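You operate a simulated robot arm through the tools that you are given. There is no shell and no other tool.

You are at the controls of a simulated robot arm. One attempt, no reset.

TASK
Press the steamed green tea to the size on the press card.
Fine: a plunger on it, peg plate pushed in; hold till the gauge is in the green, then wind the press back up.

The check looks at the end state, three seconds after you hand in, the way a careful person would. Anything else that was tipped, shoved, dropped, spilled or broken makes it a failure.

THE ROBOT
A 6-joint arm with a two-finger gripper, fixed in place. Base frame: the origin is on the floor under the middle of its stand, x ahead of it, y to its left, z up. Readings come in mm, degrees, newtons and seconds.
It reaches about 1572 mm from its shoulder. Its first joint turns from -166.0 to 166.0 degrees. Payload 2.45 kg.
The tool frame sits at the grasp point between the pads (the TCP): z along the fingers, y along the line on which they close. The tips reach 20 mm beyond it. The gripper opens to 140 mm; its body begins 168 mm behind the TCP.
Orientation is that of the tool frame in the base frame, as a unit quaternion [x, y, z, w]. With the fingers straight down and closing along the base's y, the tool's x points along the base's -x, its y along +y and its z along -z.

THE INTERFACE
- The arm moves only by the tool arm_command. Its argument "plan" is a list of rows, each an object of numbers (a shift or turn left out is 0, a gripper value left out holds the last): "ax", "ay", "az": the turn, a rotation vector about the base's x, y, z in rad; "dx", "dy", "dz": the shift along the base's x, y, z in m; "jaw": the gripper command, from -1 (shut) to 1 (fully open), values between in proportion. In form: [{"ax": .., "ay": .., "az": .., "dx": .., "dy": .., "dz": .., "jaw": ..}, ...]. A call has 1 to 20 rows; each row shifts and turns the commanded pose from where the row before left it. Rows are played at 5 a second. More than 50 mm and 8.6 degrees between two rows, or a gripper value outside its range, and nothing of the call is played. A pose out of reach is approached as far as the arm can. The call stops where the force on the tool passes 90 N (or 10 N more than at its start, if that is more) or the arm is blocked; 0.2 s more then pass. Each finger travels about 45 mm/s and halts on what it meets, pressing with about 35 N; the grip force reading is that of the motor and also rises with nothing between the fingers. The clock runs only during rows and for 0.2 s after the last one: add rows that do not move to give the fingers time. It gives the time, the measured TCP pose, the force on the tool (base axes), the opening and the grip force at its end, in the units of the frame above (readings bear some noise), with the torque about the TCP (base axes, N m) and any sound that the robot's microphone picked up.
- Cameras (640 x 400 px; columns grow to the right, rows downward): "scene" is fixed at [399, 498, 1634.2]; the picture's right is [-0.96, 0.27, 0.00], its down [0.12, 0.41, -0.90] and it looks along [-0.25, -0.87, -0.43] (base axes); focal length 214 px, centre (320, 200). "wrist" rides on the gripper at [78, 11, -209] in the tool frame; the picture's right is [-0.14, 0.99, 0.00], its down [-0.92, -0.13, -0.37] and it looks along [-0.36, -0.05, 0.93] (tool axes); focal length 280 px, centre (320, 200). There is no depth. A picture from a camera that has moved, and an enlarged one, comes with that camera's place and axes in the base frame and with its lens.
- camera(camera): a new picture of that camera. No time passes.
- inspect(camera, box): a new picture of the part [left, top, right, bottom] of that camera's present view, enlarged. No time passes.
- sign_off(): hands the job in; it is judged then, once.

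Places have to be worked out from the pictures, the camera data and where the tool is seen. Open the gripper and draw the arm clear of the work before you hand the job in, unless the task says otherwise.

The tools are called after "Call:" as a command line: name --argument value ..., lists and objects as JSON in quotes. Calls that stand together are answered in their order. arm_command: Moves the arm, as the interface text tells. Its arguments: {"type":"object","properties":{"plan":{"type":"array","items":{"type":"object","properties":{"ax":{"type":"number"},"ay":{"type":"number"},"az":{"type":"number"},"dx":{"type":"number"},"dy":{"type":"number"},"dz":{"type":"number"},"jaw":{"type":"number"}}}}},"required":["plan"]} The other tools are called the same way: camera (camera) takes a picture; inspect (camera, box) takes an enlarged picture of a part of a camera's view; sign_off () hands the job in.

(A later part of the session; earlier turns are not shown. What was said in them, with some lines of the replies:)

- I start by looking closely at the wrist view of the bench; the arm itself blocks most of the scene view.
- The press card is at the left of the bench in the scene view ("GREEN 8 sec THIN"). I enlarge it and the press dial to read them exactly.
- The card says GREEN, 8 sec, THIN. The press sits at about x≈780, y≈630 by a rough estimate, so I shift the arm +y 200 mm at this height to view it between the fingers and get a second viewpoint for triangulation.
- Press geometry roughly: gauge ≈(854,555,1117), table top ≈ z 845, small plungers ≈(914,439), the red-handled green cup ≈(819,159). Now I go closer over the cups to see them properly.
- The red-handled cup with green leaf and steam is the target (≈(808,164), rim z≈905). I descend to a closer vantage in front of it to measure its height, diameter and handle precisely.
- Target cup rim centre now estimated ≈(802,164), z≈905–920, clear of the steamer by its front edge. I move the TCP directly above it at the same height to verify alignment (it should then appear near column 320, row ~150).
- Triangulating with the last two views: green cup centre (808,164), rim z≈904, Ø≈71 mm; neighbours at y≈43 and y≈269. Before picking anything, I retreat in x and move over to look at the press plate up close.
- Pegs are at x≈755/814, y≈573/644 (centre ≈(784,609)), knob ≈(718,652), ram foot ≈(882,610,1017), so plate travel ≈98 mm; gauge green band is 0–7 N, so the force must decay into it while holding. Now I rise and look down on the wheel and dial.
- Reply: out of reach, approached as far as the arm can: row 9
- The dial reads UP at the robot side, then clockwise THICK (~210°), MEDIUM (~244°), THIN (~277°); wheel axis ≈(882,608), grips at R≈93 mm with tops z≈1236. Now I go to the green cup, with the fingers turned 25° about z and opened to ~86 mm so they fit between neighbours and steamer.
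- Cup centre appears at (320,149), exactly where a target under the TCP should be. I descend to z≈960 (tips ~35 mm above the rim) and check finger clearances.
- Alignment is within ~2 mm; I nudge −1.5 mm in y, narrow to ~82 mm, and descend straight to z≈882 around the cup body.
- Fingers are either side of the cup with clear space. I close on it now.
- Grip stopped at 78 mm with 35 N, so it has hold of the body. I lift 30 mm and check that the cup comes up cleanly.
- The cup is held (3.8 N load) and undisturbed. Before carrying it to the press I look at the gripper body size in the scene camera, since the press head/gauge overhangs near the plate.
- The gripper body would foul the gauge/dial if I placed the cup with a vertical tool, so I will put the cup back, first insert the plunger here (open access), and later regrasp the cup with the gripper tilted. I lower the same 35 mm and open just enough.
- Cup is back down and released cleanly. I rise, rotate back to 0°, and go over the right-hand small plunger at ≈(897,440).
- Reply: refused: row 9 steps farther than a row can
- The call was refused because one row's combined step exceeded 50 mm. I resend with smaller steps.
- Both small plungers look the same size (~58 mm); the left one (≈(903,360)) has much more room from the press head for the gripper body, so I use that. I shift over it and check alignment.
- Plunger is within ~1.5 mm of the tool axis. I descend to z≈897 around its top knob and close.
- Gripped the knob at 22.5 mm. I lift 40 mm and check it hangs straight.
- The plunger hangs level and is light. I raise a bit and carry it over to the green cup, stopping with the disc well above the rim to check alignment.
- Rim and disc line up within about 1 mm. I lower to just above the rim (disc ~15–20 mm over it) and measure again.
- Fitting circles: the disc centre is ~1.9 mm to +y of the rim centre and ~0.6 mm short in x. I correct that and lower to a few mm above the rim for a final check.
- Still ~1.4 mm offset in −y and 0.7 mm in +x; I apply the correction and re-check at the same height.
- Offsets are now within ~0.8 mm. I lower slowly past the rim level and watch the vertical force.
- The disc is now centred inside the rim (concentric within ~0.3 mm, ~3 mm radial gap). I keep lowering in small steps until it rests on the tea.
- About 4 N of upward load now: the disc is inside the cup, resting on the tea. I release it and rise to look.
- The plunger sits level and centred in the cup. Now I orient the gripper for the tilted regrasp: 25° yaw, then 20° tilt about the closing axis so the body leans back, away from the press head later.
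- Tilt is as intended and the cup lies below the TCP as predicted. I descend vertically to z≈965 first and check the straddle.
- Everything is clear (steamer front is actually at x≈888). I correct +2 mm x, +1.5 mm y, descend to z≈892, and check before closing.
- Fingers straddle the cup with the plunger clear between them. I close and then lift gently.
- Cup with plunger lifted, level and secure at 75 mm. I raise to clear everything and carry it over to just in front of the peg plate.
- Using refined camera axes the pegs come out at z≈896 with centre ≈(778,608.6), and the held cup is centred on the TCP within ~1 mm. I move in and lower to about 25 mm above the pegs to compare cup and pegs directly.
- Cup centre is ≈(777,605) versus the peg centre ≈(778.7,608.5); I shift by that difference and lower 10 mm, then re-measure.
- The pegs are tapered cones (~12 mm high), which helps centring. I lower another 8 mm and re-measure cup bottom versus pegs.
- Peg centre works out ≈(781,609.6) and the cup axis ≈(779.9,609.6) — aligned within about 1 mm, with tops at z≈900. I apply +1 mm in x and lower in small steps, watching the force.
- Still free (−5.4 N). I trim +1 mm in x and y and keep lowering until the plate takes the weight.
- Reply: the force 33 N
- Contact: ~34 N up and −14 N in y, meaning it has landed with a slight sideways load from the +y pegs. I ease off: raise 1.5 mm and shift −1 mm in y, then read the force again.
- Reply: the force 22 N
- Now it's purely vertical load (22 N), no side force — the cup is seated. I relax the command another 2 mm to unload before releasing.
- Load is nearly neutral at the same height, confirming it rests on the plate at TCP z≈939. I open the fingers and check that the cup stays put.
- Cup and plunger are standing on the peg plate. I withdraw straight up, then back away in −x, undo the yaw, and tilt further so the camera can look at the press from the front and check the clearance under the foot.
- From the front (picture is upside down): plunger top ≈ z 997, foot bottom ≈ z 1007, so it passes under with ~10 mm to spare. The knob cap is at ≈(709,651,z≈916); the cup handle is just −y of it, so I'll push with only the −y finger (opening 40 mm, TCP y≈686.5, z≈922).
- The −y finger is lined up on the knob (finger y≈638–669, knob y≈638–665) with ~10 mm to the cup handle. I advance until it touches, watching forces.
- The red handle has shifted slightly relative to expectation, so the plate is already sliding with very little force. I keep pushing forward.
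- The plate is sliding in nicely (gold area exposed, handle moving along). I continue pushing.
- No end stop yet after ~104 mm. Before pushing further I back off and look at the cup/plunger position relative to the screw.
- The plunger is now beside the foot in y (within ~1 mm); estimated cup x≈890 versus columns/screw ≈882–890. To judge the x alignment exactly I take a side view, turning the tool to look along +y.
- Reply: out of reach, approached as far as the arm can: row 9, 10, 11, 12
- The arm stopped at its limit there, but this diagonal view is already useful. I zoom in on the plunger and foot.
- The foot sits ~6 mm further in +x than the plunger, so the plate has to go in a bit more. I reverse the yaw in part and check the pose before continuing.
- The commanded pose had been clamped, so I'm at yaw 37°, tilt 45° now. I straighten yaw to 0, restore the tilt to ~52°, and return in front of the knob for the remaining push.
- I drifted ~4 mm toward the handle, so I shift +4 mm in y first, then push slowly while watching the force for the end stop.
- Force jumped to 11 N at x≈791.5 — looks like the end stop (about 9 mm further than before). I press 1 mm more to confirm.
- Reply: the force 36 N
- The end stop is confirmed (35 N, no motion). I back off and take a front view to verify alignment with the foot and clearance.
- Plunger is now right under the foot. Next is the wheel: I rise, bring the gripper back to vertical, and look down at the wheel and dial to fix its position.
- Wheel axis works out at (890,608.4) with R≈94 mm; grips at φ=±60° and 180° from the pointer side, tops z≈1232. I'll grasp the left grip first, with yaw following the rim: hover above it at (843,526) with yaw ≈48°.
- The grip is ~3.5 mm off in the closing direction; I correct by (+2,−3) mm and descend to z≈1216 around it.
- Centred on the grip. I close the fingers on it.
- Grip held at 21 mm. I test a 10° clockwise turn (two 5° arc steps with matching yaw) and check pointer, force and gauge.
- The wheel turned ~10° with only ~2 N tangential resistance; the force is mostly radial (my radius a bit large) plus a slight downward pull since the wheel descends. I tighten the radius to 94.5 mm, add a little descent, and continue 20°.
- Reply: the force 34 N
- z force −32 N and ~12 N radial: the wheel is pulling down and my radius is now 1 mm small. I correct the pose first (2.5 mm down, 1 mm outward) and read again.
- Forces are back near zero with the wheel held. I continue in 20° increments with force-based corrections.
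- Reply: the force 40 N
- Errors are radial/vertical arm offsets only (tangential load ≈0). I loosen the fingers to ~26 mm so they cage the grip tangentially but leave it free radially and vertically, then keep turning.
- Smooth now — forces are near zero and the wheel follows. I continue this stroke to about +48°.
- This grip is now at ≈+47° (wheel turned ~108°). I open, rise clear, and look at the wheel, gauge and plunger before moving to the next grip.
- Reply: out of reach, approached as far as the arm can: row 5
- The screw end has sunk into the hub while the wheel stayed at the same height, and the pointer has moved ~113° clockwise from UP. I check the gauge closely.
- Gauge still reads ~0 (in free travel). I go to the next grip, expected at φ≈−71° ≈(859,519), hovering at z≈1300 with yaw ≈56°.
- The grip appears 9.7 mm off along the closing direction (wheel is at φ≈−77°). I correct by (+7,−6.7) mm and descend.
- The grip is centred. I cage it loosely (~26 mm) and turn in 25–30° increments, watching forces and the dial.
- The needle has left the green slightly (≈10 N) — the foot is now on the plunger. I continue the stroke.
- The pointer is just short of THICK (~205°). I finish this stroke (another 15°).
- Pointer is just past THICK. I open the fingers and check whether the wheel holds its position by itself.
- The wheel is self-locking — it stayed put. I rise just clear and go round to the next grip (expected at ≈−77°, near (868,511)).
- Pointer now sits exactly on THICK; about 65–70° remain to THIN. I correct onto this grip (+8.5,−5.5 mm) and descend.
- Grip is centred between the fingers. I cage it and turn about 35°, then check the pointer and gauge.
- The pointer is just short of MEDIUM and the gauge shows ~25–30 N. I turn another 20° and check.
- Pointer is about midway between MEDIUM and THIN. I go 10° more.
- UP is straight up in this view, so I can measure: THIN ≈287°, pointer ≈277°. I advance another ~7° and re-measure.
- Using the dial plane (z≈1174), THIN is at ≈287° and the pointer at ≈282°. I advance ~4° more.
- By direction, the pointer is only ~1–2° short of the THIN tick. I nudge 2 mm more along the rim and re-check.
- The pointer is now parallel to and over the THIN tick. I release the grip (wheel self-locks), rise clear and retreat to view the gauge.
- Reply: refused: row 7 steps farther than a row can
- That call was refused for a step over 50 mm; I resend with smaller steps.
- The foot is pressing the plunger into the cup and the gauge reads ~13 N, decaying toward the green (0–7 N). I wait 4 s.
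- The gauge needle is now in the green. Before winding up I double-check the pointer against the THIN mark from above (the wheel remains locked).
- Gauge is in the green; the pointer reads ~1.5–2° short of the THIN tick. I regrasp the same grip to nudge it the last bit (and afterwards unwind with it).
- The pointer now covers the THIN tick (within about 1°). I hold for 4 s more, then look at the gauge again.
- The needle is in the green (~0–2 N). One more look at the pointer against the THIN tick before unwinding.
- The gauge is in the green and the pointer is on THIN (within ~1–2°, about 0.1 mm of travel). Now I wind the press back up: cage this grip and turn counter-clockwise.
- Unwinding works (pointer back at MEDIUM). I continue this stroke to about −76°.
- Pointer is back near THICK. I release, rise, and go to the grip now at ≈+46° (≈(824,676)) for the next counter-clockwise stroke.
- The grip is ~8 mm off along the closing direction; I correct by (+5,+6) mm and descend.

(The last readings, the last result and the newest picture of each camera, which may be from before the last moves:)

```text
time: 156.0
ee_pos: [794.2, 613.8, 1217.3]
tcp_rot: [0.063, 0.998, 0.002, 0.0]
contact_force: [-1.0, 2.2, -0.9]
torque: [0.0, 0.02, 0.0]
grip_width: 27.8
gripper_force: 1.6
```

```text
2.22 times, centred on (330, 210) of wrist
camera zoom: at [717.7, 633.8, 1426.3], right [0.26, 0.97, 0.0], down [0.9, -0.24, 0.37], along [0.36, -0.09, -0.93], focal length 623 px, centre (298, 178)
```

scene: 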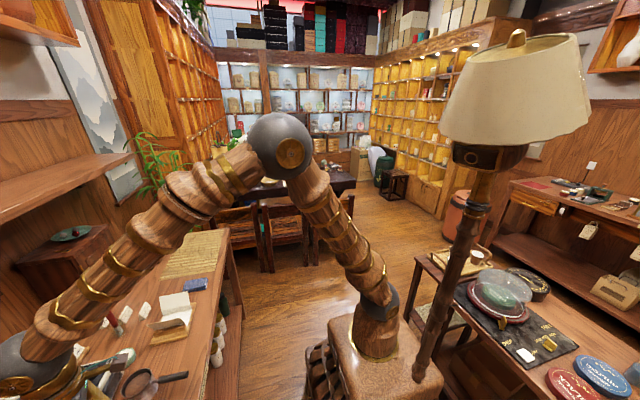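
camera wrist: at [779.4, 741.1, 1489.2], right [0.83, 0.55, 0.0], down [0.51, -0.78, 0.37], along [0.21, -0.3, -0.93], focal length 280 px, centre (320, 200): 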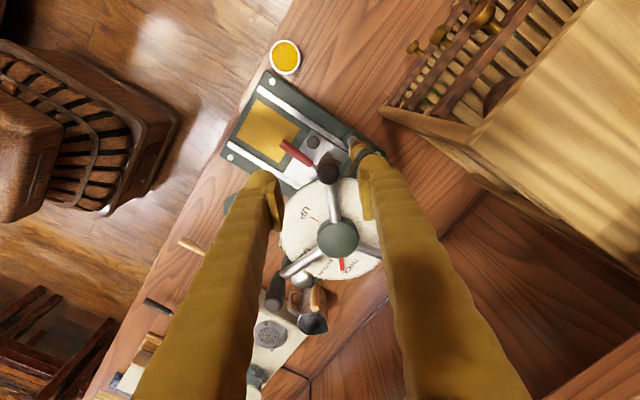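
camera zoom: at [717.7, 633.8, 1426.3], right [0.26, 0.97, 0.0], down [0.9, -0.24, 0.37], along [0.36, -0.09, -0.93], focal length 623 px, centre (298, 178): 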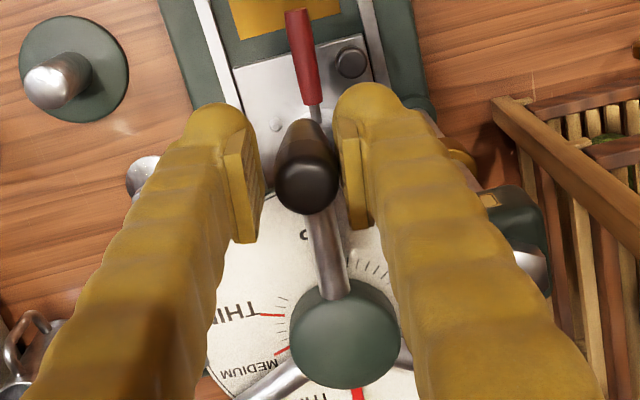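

Going smoothly. I continue counter-clockwise through the near side down to about −37°.

Call:
arm_command --plan '[{"dx": 0.0, "dy": -0.0083, "az": 0.08}, {"dx": 0.0006, "dy": -0.0083, "az": 0.08}, {"dx": 0.0014, "dy": -0.0083, "az": 0.08}, {"dx": 0.0021, "dy": -0.008, "az": 0.08}, {"dx": 0.0028, "dy": -0.0079, "az": 0.08}, {"dx": 0.0034, "dy": -0.0076, "az": 0.08}, {"dx": 0.0041, "dy": -0.0072, "az": 0.08}, {"dx": 0.0047, "dy": -0.0069, "az": 0.08}, {}]'

Call:
inspect --camera "wrist" --box '[230, 120, 430, 300]'

```text
time: 158.0
ee_pos: [813.1, 550.8, 1217.3]
tcp_rot: [-0.254, 0.967, 0.002, -0.001]
contact_force: [-2.0, 1.4, 0.0]
torque: [0.02, 0.02, 0.06]
grip_width: 28.2
gripper_force: 1.6
```

```text
2.22 times, centred on (330, 210) of wrist
camera zoom: at [739.9, 521.8, 1427.1], right [-0.37, 0.93, 0.0], down [0.87, 0.34, 0.37], along [0.34, 0.14, -0.93], focal length 623 px, centre (298, 178)
```

zoom: 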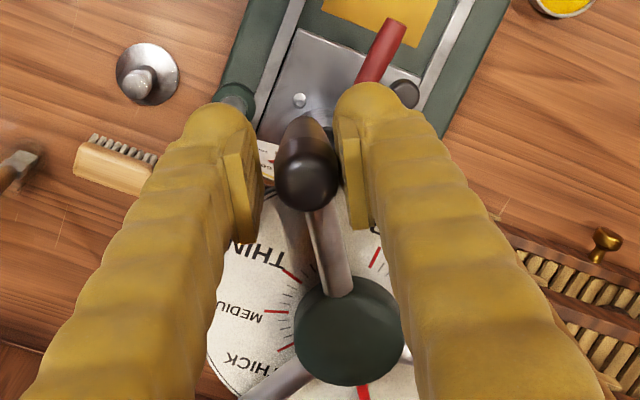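

Call:
arm_command --plan '[{"dx": 0.0053, "dy": -0.0064, "az": 0.065}, {"dx": 0.0059, "dy": -0.0059, "az": 0.065}, {"dx": 0.0063, "dy": -0.0055, "az": 0.065}, {"dx": 0.0068, "dy": -0.0048, "az": 0.06}, {"dx": 0.0072, "dy": -0.0042, "az": 0.06}, {"dx": 0.0075, "dy": -0.0036, "az": 0.055}, {"dx": 0.0078, "dy": -0.0029, "az": 0.055}, {"dx": 0.008, "dy": -0.0022, "az": 0.05}, {}]'

Call:
inspect --camera "wrist" --box '[230, 130, 430, 310]'

```text
time: 160.0
ee_pos: [869.1, 517.4, 1217.1]
tcp_rot: [-0.474, 0.88, 0.001, 0.0]
contact_force: [-1.7, 1.8, -0.7]
torque: [0.03, -0.01, -0.01]
grip_width: 27.9
gripper_force: 1.0
```

```text
2.22 times, centred on (330, 220) of wrist
camera zoom: at [817.3, 456.9, 1426.5], right [-0.75, 0.66, 0.0], down [0.61, 0.7, 0.37], along [0.24, 0.28, -0.93], focal length 623 px, centre (298, 156)
```

zoom: 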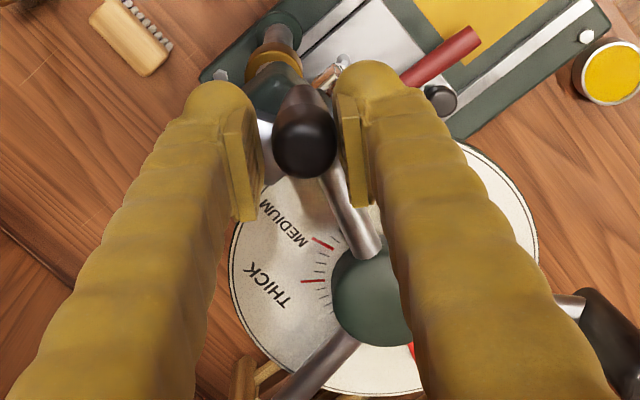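

Pointer now at roughly 105°. I repeat the transfer to the grip at ≈+45° for the last stroke.

Call:
arm_command --plan '[{"jaw": -0.1}, {}, {"dz": 0.03}, {"dz": 0.035}, {"dx": -0.011, "az": -0.137}, {"dx": -0.011, "dy": 0.014, "az": -0.137}, {"dx": -0.01, "dy": 0.014, "az": -0.137}, {"dx": -0.01, "dy": 0.014, "az": -0.137}, {"dx": -0.005, "dy": 0.014, "az": -0.137}, {"dx": -0.005, "dy": 0.015, "az": -0.137}, {"dx": -0.005, "dy": 0.015, "az": -0.137}, {"dx": -0.005, "dy": 0.015, "az": -0.137}, {"dx": -0.002, "dy": 0.015, "az": -0.137}, {"dy": 0.015, "az": -0.137}, {"dx": 0.01, "dy": 0.015, "az": -0.137}, {"dx": 0.013, "dy": 0.015, "az": -0.137}, {"az": -0.14}, {}, {}]'

Call:
inspect --camera "wrist" --box '[230, 100, 430, 280]'

```text
time: 164.0
ee_pos: [827.4, 679.2, 1282.2]
tcp_rot: [0.389, 0.921, 0.001, 0.0]
contact_force: [0.5, -0.2, -0.2]
torque: [0.02, 0.03, -0.01]
grip_width: 63.2
gripper_force: 0.0
```

```text
2.22 times, centred on (330, 190) of wrist
camera zoom: at [779.4, 740.2, 1491.9], right [0.8, 0.59, 0.0], down [0.55, -0.75, 0.37], along [0.22, -0.29, -0.93], focal length 623 px, centre (298, 222)
```

zoom: 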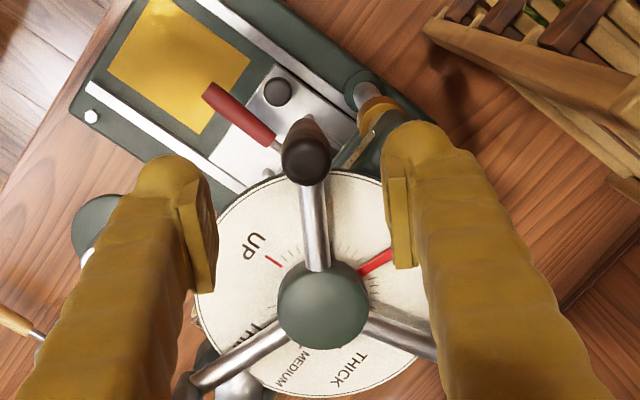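

Call:
arm_command --plan '[{"dx": 0.0022, "dy": 0.002, "dz": -0.01}, {"dz": -0.025}, {"dz": -0.03}, {}, {"jaw": -0.62}, {}, {"dx": -0.009, "dy": -0.007, "az": 0.08}, {"dx": -0.0055, "dy": -0.0063, "az": 0.08}, {"dx": -0.0048, "dy": -0.0068, "az": 0.08}, {"dx": -0.0042, "dy": -0.0072, "az": 0.08}, {"dx": -0.0036, "dy": -0.0075, "az": 0.08}, {}]'

Call:
inspect --camera "wrist" --box '[230, 120, 430, 300]'

```text
time: 166.6
ee_pos: [802.5, 643.8, 1216.3]
tcp_rot: [0.197, 0.98, 0.001, 0.001]
contact_force: [0.5, 1.6, -1.0]
torque: [-0.01, 0.01, 0.0]
grip_width: 27.9
gripper_force: 1.0
```

```text
2.22 times, centred on (330, 210) of wrist
camera zoom: at [734.2, 683.5, 1426.2], right [0.51, 0.86, 0.0], down [0.8, -0.47, 0.37], along [0.32, -0.18, -0.93], focal length 623 px, centre (298, 178)
```

zoom: 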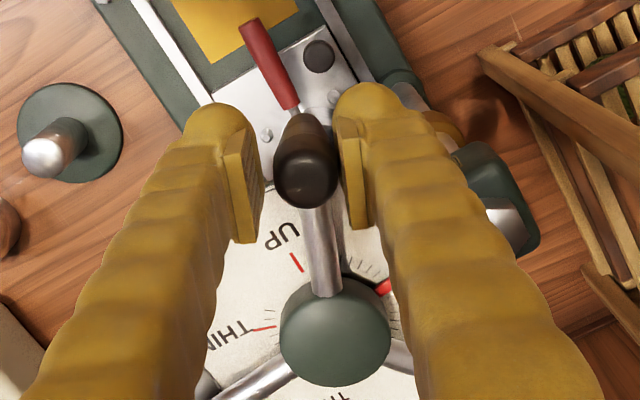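

Pointer is at ≈+83°, so I need about 83° more. I continue.

Call:
arm_command --plan '[{"dx": -0.0029, "dy": -0.0078, "az": 0.08}, {"dx": -0.0023, "dy": -0.008, "az": 0.08}, {"dx": -0.0015, "dy": -0.0082, "az": 0.08}, {"dx": -0.0008, "dy": -0.0083, "az": 0.08}, {"dx": 0.0, "dy": -0.0083, "az": 0.08}, {"dx": 0.0006, "dy": -0.0083, "az": 0.08}, {"dx": 0.0014, "dy": -0.0083, "az": 0.08}, {"dx": 0.0021, "dy": -0.008, "az": 0.08}, {"dx": 0.0028, "dy": -0.0079, "az": 0.08}, {"dx": 0.0034, "dy": -0.0076, "az": 0.08}, {}]'

Call:
inspect --camera "wrist" --box '[230, 120, 430, 300]'

```text
time: 169.0
ee_pos: [804.9, 563.6, 1217.3]
tcp_rot: [-0.201, 0.98, 0.002, 0.0]
contact_force: [0.3, 1.8, -0.2]
torque: [0.0, 0.01, 0.01]
grip_width: 27.7
gripper_force: 0.9
```

```text
2.22 times, centred on (330, 210) of wrist
camera zoom: at [729.5, 542.7, 1426.8], right [-0.26, 0.97, 0.0], down [0.9, 0.24, 0.37], along [0.35, 0.1, -0.93], focal length 623 px, centre (298, 178)
```

zoom: 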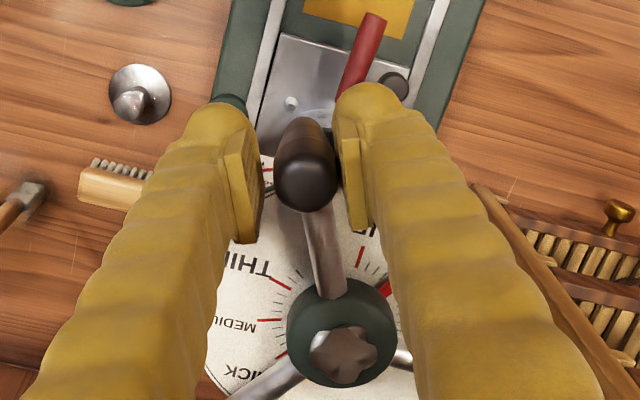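

Screw end is rising back out of the hub; ~30° left. I continue 25° then check.

Call:
arm_command --plan '[{"dx": 0.0041, "dy": -0.0072, "az": 0.075}, {"dx": 0.0047, "dy": -0.0069, "az": 0.075}, {"dx": 0.0053, "dy": -0.0064, "az": 0.075}, {"dx": 0.0059, "dy": -0.0059, "az": 0.075}, {"dx": 0.0063, "dy": -0.0055, "az": 0.075}, {}]'

Call:
inspect --camera "wrist" --box '[230, 120, 430, 300]'

```text
time: 170.4
ee_pos: [831.8, 531.1, 1218.0]
tcp_rot: [-0.38, 0.925, 0.002, 0.0]
contact_force: [-1.6, 1.8, 1.3]
torque: [0.03, 0.03, 0.01]
grip_width: 28.1
gripper_force: 0.9
```

```text
2.22 times, centred on (330, 210) of wrist
camera zoom: at [767.9, 484.4, 1426.9], right [-0.6, 0.8, 0.0], down [0.75, 0.55, 0.37], along [0.29, 0.22, -0.93], focal length 623 px, centre (298, 178)
```

zoom: 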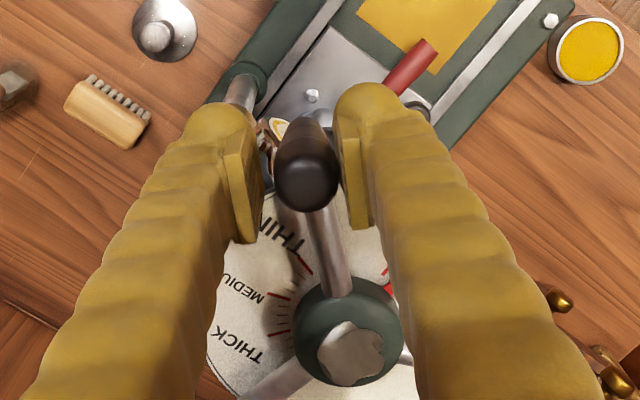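

Only ~6° remain. I move 5° more and look for a stop or alignment with the UP tick.

Call:
arm_command --plan '[{"dx": 0.0035, "dy": -0.0025, "az": 0.04}, {"dx": 0.0035, "dy": -0.0024, "az": 0.04}, {}, {}]'

Call:
inspect --camera "wrist" --box '[230, 120, 430, 300]'

```text
time: 171.4
ee_pos: [838.6, 526.2, 1216.7]
tcp_rot: [-0.416, 0.909, 0.001, -0.001]
contact_force: [-1.9, 0.2, -0.9]
torque: [0.01, 0.04, 0.03]
grip_width: 28.0
gripper_force: 1.1
```

```text
2.22 times, centred on (330, 210) of wrist
camera zoom: at [779.0, 473.9, 1426.4], right [-0.66, 0.75, 0.0], down [0.7, 0.61, 0.37], along [0.27, 0.24, -0.93], focal length 623 px, centre (298, 178)
```

zoom: 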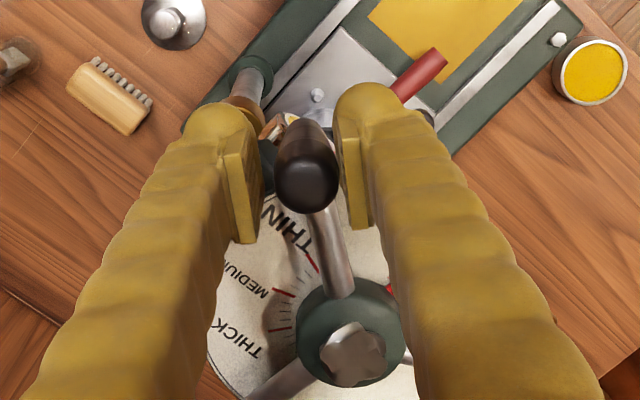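

Call:
arm_command --plan '[{"dx": 0.0025, "dy": -0.0016, "az": 0.02}, {}, {}]'

Call:
arm_command --plan '[{"dx": 0.002, "dy": -0.0012, "az": 0.02}, {}, {}]'

Call:
inspect --camera "wrist" --box '[230, 120, 430, 300]'

```text
time: 172.2
ee_pos: [840.8, 524.8, 1217.1]
tcp_rot: [-0.425, 0.905, 0.001, 0.0]
contact_force: [-1.2, 0.9, -0.6]
torque: [0.01, 0.04, 0.01]
grip_width: 28.0
gripper_force: 1.1
```

```text
time: 173.0
ee_pos: [842.0, 523.7, 1217.4]
tcp_rot: [-0.433, 0.901, 0.001, -0.001]
contact_force: [-1.3, 2.5, -0.2]
torque: [0.03, 0.06, -0.03]
grip_width: 28.3
gripper_force: 0.6
```

```text
2.22 times, centred on (330, 210) of wrist
camera zoom: at [786.3, 469.0, 1426.0], right [-0.69, 0.73, 0.0], down [0.68, 0.64, 0.37], along [0.26, 0.26, -0.93], focal length 623 px, centre (298, 178)
```

zoom: 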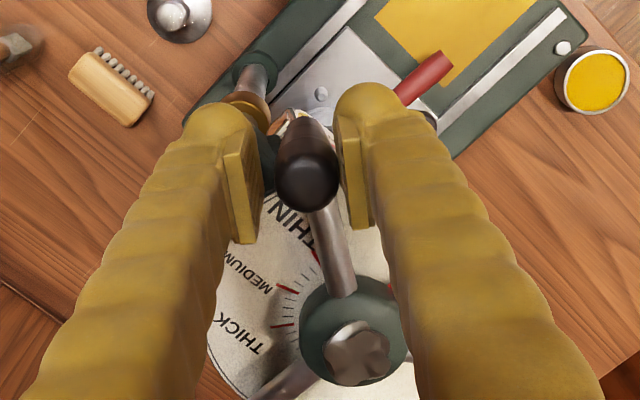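

I release and rise to look at the pointer against the UP tick from above.

Call:
arm_command --plan '[{"jaw": -0.1}, {}, {"dz": 0.03}, {"dz": 0.035}, {"dx": -0.03, "dy": 0.02, "az": -0.137}, {"dx": -0.03, "dy": 0.03, "az": -0.137}, {"dx": -0.025, "dy": 0.03, "az": -0.137}, {"az": -0.137, "dz": 0.02, "jaw": 0.7}, {"az": -0.137}, {"az": -0.137}, {"az": -0.07}, {}]'

Call:
camera --camera "wrist"

Call:
inspect --camera "wrist" --box '[270, 170, 390, 290]'

```text
time: 175.6
ee_pos: [759.0, 603.9, 1302.2]
tcp_rot: [-0.003, 1.0, 0.002, 0.0]
contact_force: [0.9, 0.5, -0.2]
torque: [0.01, 0.02, -0.01]
grip_width: 118.8
gripper_force: 0.0
```

```text
taken
camera wrist: at [680.5, 613.3, 1512.0], right [0.13, 0.99, 0.0], down [0.92, -0.12, 0.37], along [0.36, -0.05, -0.93], focal length 280 px, centre (320, 200)
```

wrist: 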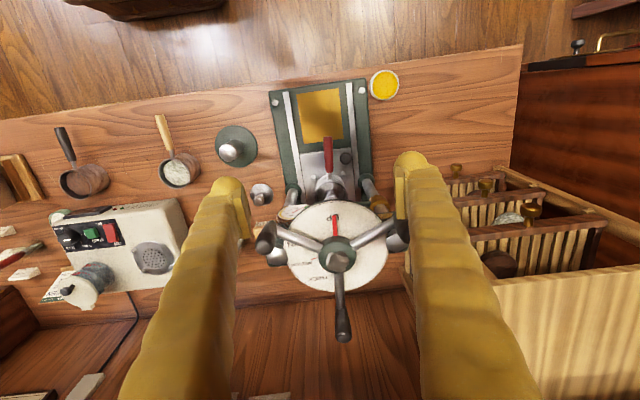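

```text
3.33 times, centred on (330, 230) of wrist
camera zoom: at [680.5, 613.3, 1512.0], right [0.13, 0.99, 0.0], down [0.92, -0.12, 0.37], along [0.36, -0.05, -0.93], focal length 935 px, centre (287, 100)
```

zoom: 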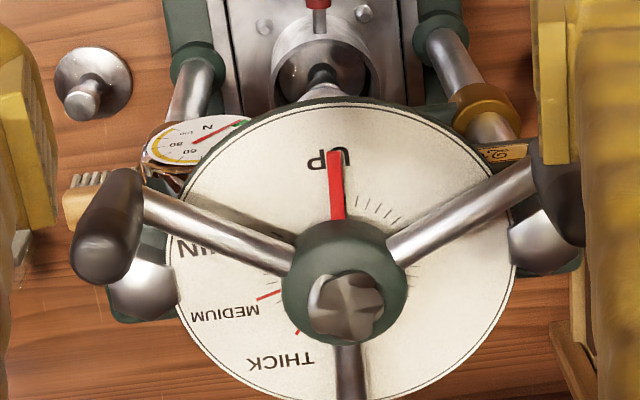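

Call:
inspect --camera "wrist" --box '[310, 200, 370, 250]'

Call:
inspect --camera "wrist" --box '[280, 185, 350, 235]'

```text
8.00 times, centred on (340, 225) of wrist
camera zoom: at [680.5, 613.3, 1512.0], right [0.13, 0.99, 0.0], down [0.92, -0.12, 0.37], along [0.36, -0.05, -0.93], focal length 2243 px, centre (160, 0)
```

zoom: 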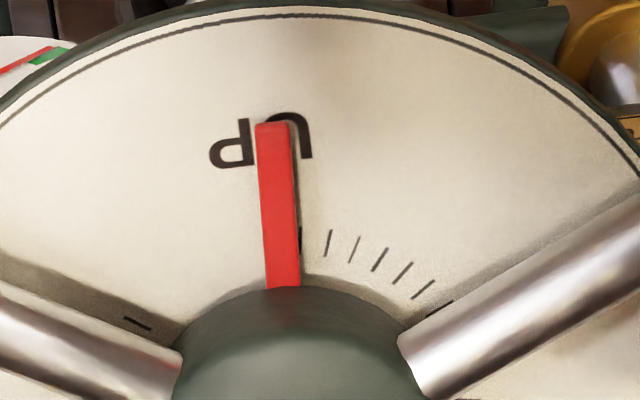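

```text
8.00 times, centred on (315, 210) of wrist
camera zoom: at [680.5, 613.3, 1512.0], right [0.13, 0.99, 0.0], down [0.92, -0.12, 0.37], along [0.36, -0.05, -0.93], focal length 2243 px, centre (360, 120)
```

zoom: 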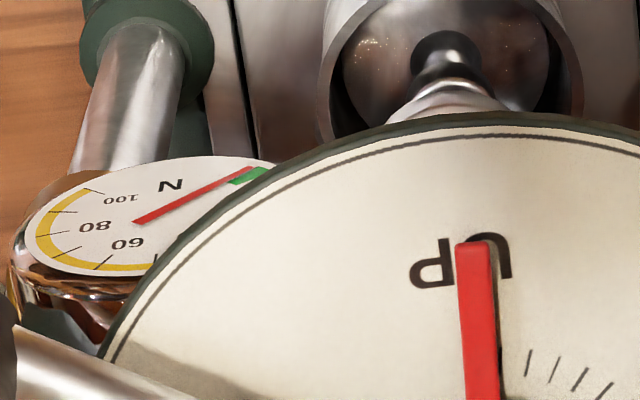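

The pointer is ~3° short of UP. I go back to the left grip and nudge it the last few degrees counter-clockwise.

Call:
arm_command --plan '[{"az": 0.137, "jaw": -0.1}, {"az": 0.137}, {"az": 0.137}, {"dx": 0.025, "dy": -0.03, "az": 0.137}, {"dx": 0.03, "dy": -0.03, "az": 0.137}, {"dx": 0.028, "dy": -0.02, "az": 0.137}, {"az": 0.07}, {}, {}]'

Call:
inspect --camera "wrist" --box '[230, 100, 430, 280]'

```text
time: 177.6
ee_pos: [839.0, 520.9, 1301.8]
tcp_rot: [-0.434, 0.901, 0.001, -0.001]
contact_force: [0.9, -0.8, -1.0]
torque: [-0.01, -0.04, 0.01]
grip_width: 63.3
gripper_force: 0.0
```

```text
2.22 times, centred on (330, 190) of wrist
camera zoom: at [783.9, 466.3, 1511.7], right [-0.69, 0.72, 0.0], down [0.68, 0.64, 0.37], along [0.26, 0.26, -0.93], focal length 623 px, centre (298, 222)
```

zoom: 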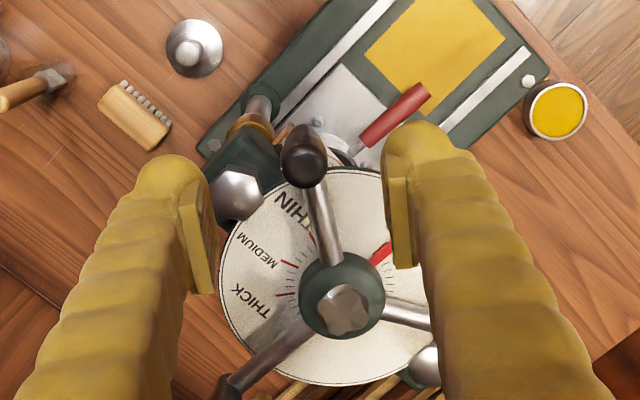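

Call:
arm_command --plan '[{"dx": -0.001, "dy": 0.001, "dz": -0.03}, {"dz": -0.03}, {"dz": -0.025}, {}, {"jaw": -0.62}, {}, {"dx": 0.0034, "dy": -0.0021}, {"dx": 0.0017, "dy": -0.0011}, {}]'

Call:
inspect --camera "wrist" --box '[230, 120, 430, 300]'

```text
time: 179.6
ee_pos: [847.1, 520.4, 1217.1]
tcp_rot: [-0.434, 0.901, 0.001, 0.0]
contact_force: [-1.9, 2.1, 0.2]
torque: [0.07, 0.03, -0.02]
grip_width: 28.5
gripper_force: 1.0
```

```text
2.22 times, centred on (330, 210) of wrist
camera zoom: at [789.3, 466.2, 1426.5], right [-0.69, 0.73, 0.0], down [0.68, 0.64, 0.37], along [0.26, 0.26, -0.93], focal length 623 px, centre (298, 178)
```

zoom: 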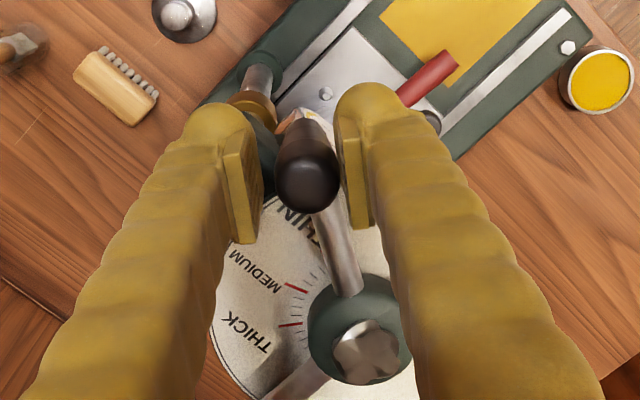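

Call:
arm_command --plan '[{"dx": 0.0008, "dy": -0.0005}, {}, {}]'

Call:
arm_command --plan '[{"jaw": -0.1}, {}, {"dz": 0.03}, {"dz": 0.035}, {"dx": -0.03, "dy": 0.02, "az": -0.137}, {"dx": -0.03, "dy": 0.03, "az": -0.137}, {"dx": -0.025, "dy": 0.03, "az": -0.137}, {"az": -0.137, "dz": 0.02, "jaw": 0.7}, {"az": -0.137}, {"az": -0.137}, {"az": -0.07}, {}]'

Call:
inspect --camera "wrist" --box '[310, 200, 370, 250]'

Call:
inspect --camera "wrist" --box '[260, 160, 400, 290]'

```text
time: 180.4
ee_pos: [846.1, 521.6, 1216.8]
tcp_rot: [-0.434, 0.901, 0.002, -0.001]
contact_force: [-2.1, 0.8, 0.0]
torque: [0.01, 0.0, 0.04]
grip_width: 28.2
gripper_force: 1.3
```

```text
time: 183.0
ee_pos: [760.9, 599.7, 1303.5]
tcp_rot: [-0.003, 1.0, 0.001, 0.0]
contact_force: [-0.5, 0.0, -0.3]
torque: [0.02, -0.01, 0.01]
grip_width: 119.0
gripper_force: 0.2
```

```text
8.00 times, centred on (340, 225) of wrist
camera zoom: at [682.9, 609.7, 1511.7], right [0.13, 0.99, 0.0], down [0.92, -0.13, 0.37], along [0.36, -0.05, -0.93], focal length 2243 px, centre (160, 0)
```

zoom: 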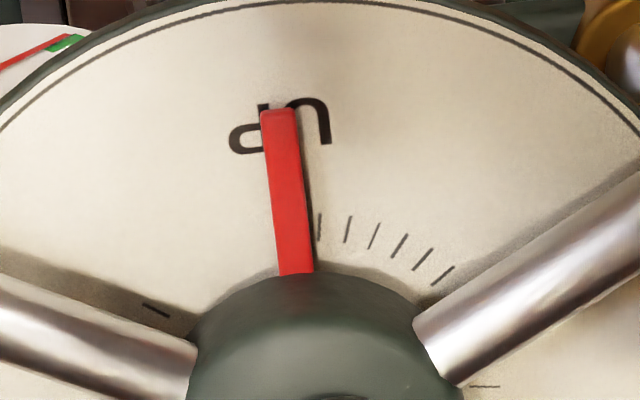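

```text
3.08 times, centred on (330, 225) of wrist
camera zoom: at [682.9, 609.7, 1511.7], right [0.13, 0.99, 0.0], down [0.92, -0.13, 0.37], along [0.36, -0.05, -0.93], focal length 863 px, centre (289, 123)
```

zoom: 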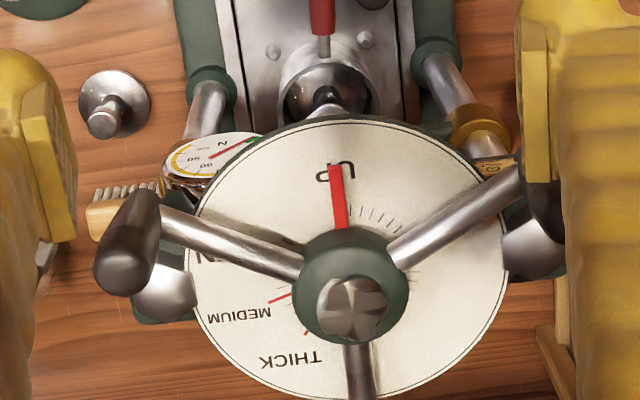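

The pointer is at UP (within ~1°) and the gauge is at zero/green. I retreat from the press and take a front view to verify the end state.

Call:
arm_command --plan '[{"dx": -0.045}, {"dx": -0.045}, {"dx": -0.045, "dz": -0.02}, {"dx": -0.02, "dz": -0.045, "ay": -0.14}, {"dz": -0.049, "ay": -0.14}, {"dz": -0.049, "ay": -0.14}, {"dz": -0.049, "ay": -0.14}, {"dz": -0.04, "ay": -0.14}, {"ay": -0.14}, {}, {}]'

Call:
camera --camera "wrist"

Call:
inspect --camera "wrist" --box '[260, 90, 400, 280]'

Call:
inspect --camera "wrist" --box '[260, 200, 400, 390]'

```text
time: 185.4
ee_pos: [604.6, 598.4, 1049.5]
tcp_rot: [-0.004, 0.913, 0.001, 0.407]
contact_force: [0.4, -1.0, -0.6]
torque: [0.02, 0.02, 0.01]
grip_width: 119.3
gripper_force: 0.0
```

```text
taken
camera wrist: at [396.5, 609.2, 1131.1], right [0.09, 0.99, 0.1], down [0.34, -0.12, 0.93], along [0.94, -0.05, -0.35], focal length 280 px, centre (320, 200)
```

wrist: 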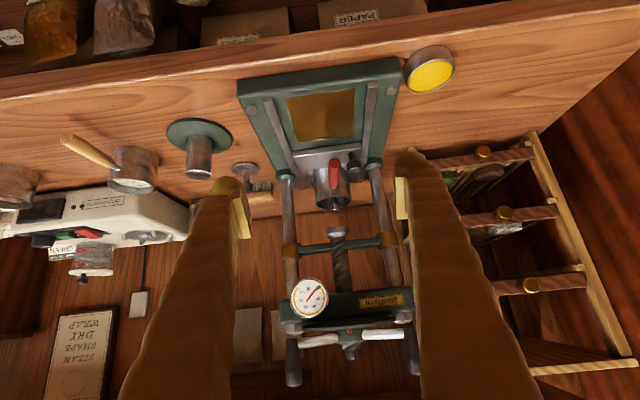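

```text
2.11 times, centred on (330, 185) of wrist
camera zoom: at [396.5, 609.2, 1131.1], right [0.09, 0.99, 0.1], down [0.34, -0.12, 0.93], along [0.94, -0.05, -0.35], focal length 590 px, centre (299, 232)
```

zoom: 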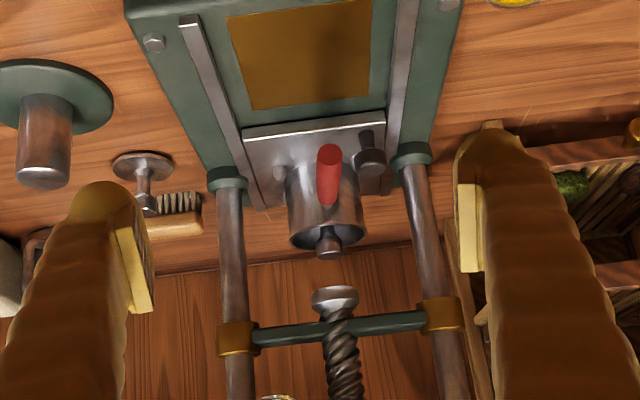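

```text
2.11 times, centred on (330, 295) of wrist
camera zoom: at [396.5, 609.2, 1131.1], right [0.09, 0.99, 0.1], down [0.34, -0.12, 0.93], along [0.94, -0.05, -0.35], focal length 590 px, centre (299, 0)
```

zoom: 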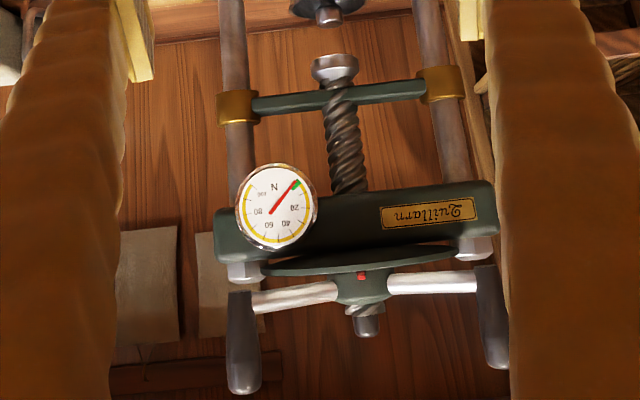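

The plunger is deep in the cup, the ram is fully up and clear, the gauge is at zero, and nothing else has moved. I draw the arm back up to its starting area with the gripper open.

Call:
arm_command --plan '[{"dx": -0.03, "dz": 0.035, "jaw": 1}, {"dx": -0.03, "dz": 0.035, "ay": 0.14}, {"dx": -0.02, "dz": 0.044, "ay": 0.14}, {"dx": -0.02, "dz": 0.044, "ay": 0.14}, {"dx": -0.02, "dz": 0.044, "ay": 0.14}, {"dx": -0.02, "dz": 0.044, "ay": 0.14}, {"dx": -0.02, "dz": 0.044, "ay": 0.13}, {"dx": -0.02, "dz": 0.044}, {"dx": -0.02, "dz": 0.044}, {"dx": -0.02, "dz": 0.04}, {"dx": -0.01, "dy": -0.04}, {"dy": -0.045}, {"dy": -0.045}, {"dy": -0.04}, {}, {}]'

Call:
camera --camera "wrist"

Call:
camera --camera "scene"

Call:
inspect --camera "wrist" --box '[200, 180, 460, 360]'

```text
time: 188.8
ee_pos: [374.9, 433.4, 1466.9]
tcp_rot: [-0.003, 1.0, 0.002, 0.005]
contact_force: [0.8, -0.7, 0.1]
torque: [0.03, 0.0, 0.02]
grip_width: 140.1
gripper_force: 0.0
```

```text
taken
camera wrist: at [293.8, 443.3, 1676.1], right [0.13, 0.99, 0.01], down [0.92, -0.12, 0.38], along [0.37, -0.04, -0.93], focal length 280 px, centre (320, 200)
```

wrist: 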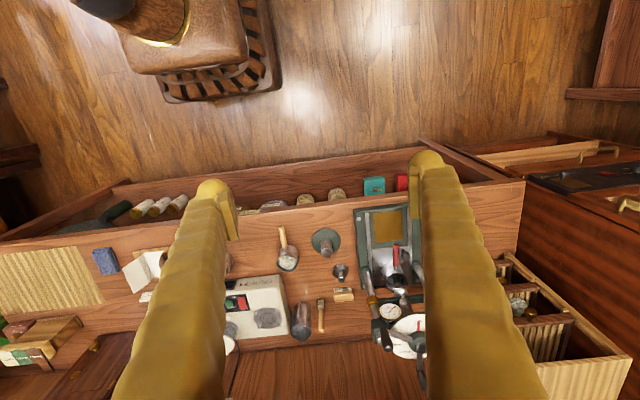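

```text
taken
```

scene: 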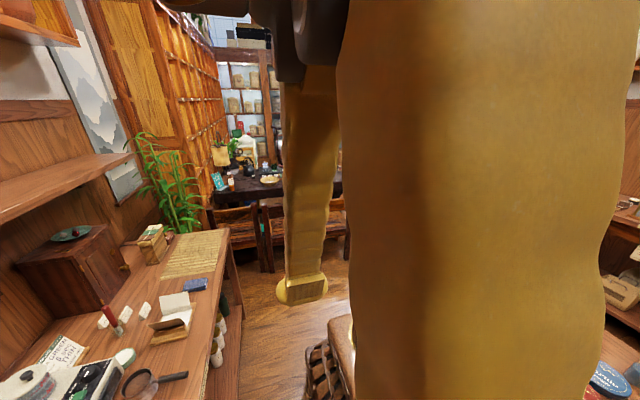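

```text
2.22 times, centred on (330, 270) of wrist
camera zoom: at [293.8, 443.3, 1676.1], right [0.13, 0.99, 0.01], down [0.92, -0.12, 0.38], along [0.37, -0.04, -0.93], focal length 623 px, centre (298, 44)
```

zoom: 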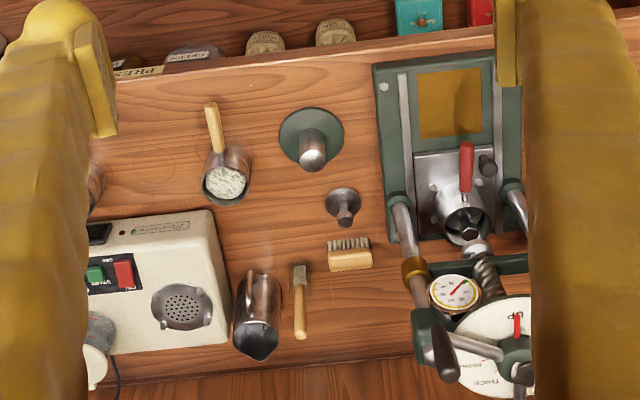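

The green tea is pressed at THIN, the ram is wound back up with the pointer at UP, and the gauge is in the green. The bench is otherwise undisturbed, and the arm is clear with the gripper open, so I hand the job in.

Call:
sign_off

```text
The job is handed in.
```

I pressed the steamed green tea to THIN, the size on the press card, and handed the job in. I don't have the check's result.

- **Set-up:** I put the left of the two small plungers on the tea in the red-handled cup. The cup went on the peg plate, and I pushed the plate in until it hit its stop.
- **Pressing:** I wound the wheel down until the pointer covered the THIN mark. My best estimate is that it stopped 1–2° past it, roughly 0.1 mm of screw travel.
- **Hold:** I held until the gauge fell into the green. It read about 0–2 N just before I released it.
- **End state:** The wheel is back within about 1° of UP. The foot is clear of the plunger and the gauge reads zero. The cup and plunger are still on the plate, which I left pushed in.
- **Rest of the bench:** I saw nothing else tipped, shoved or spilled in the final pictures. The arm is drawn clear with the gripper open.
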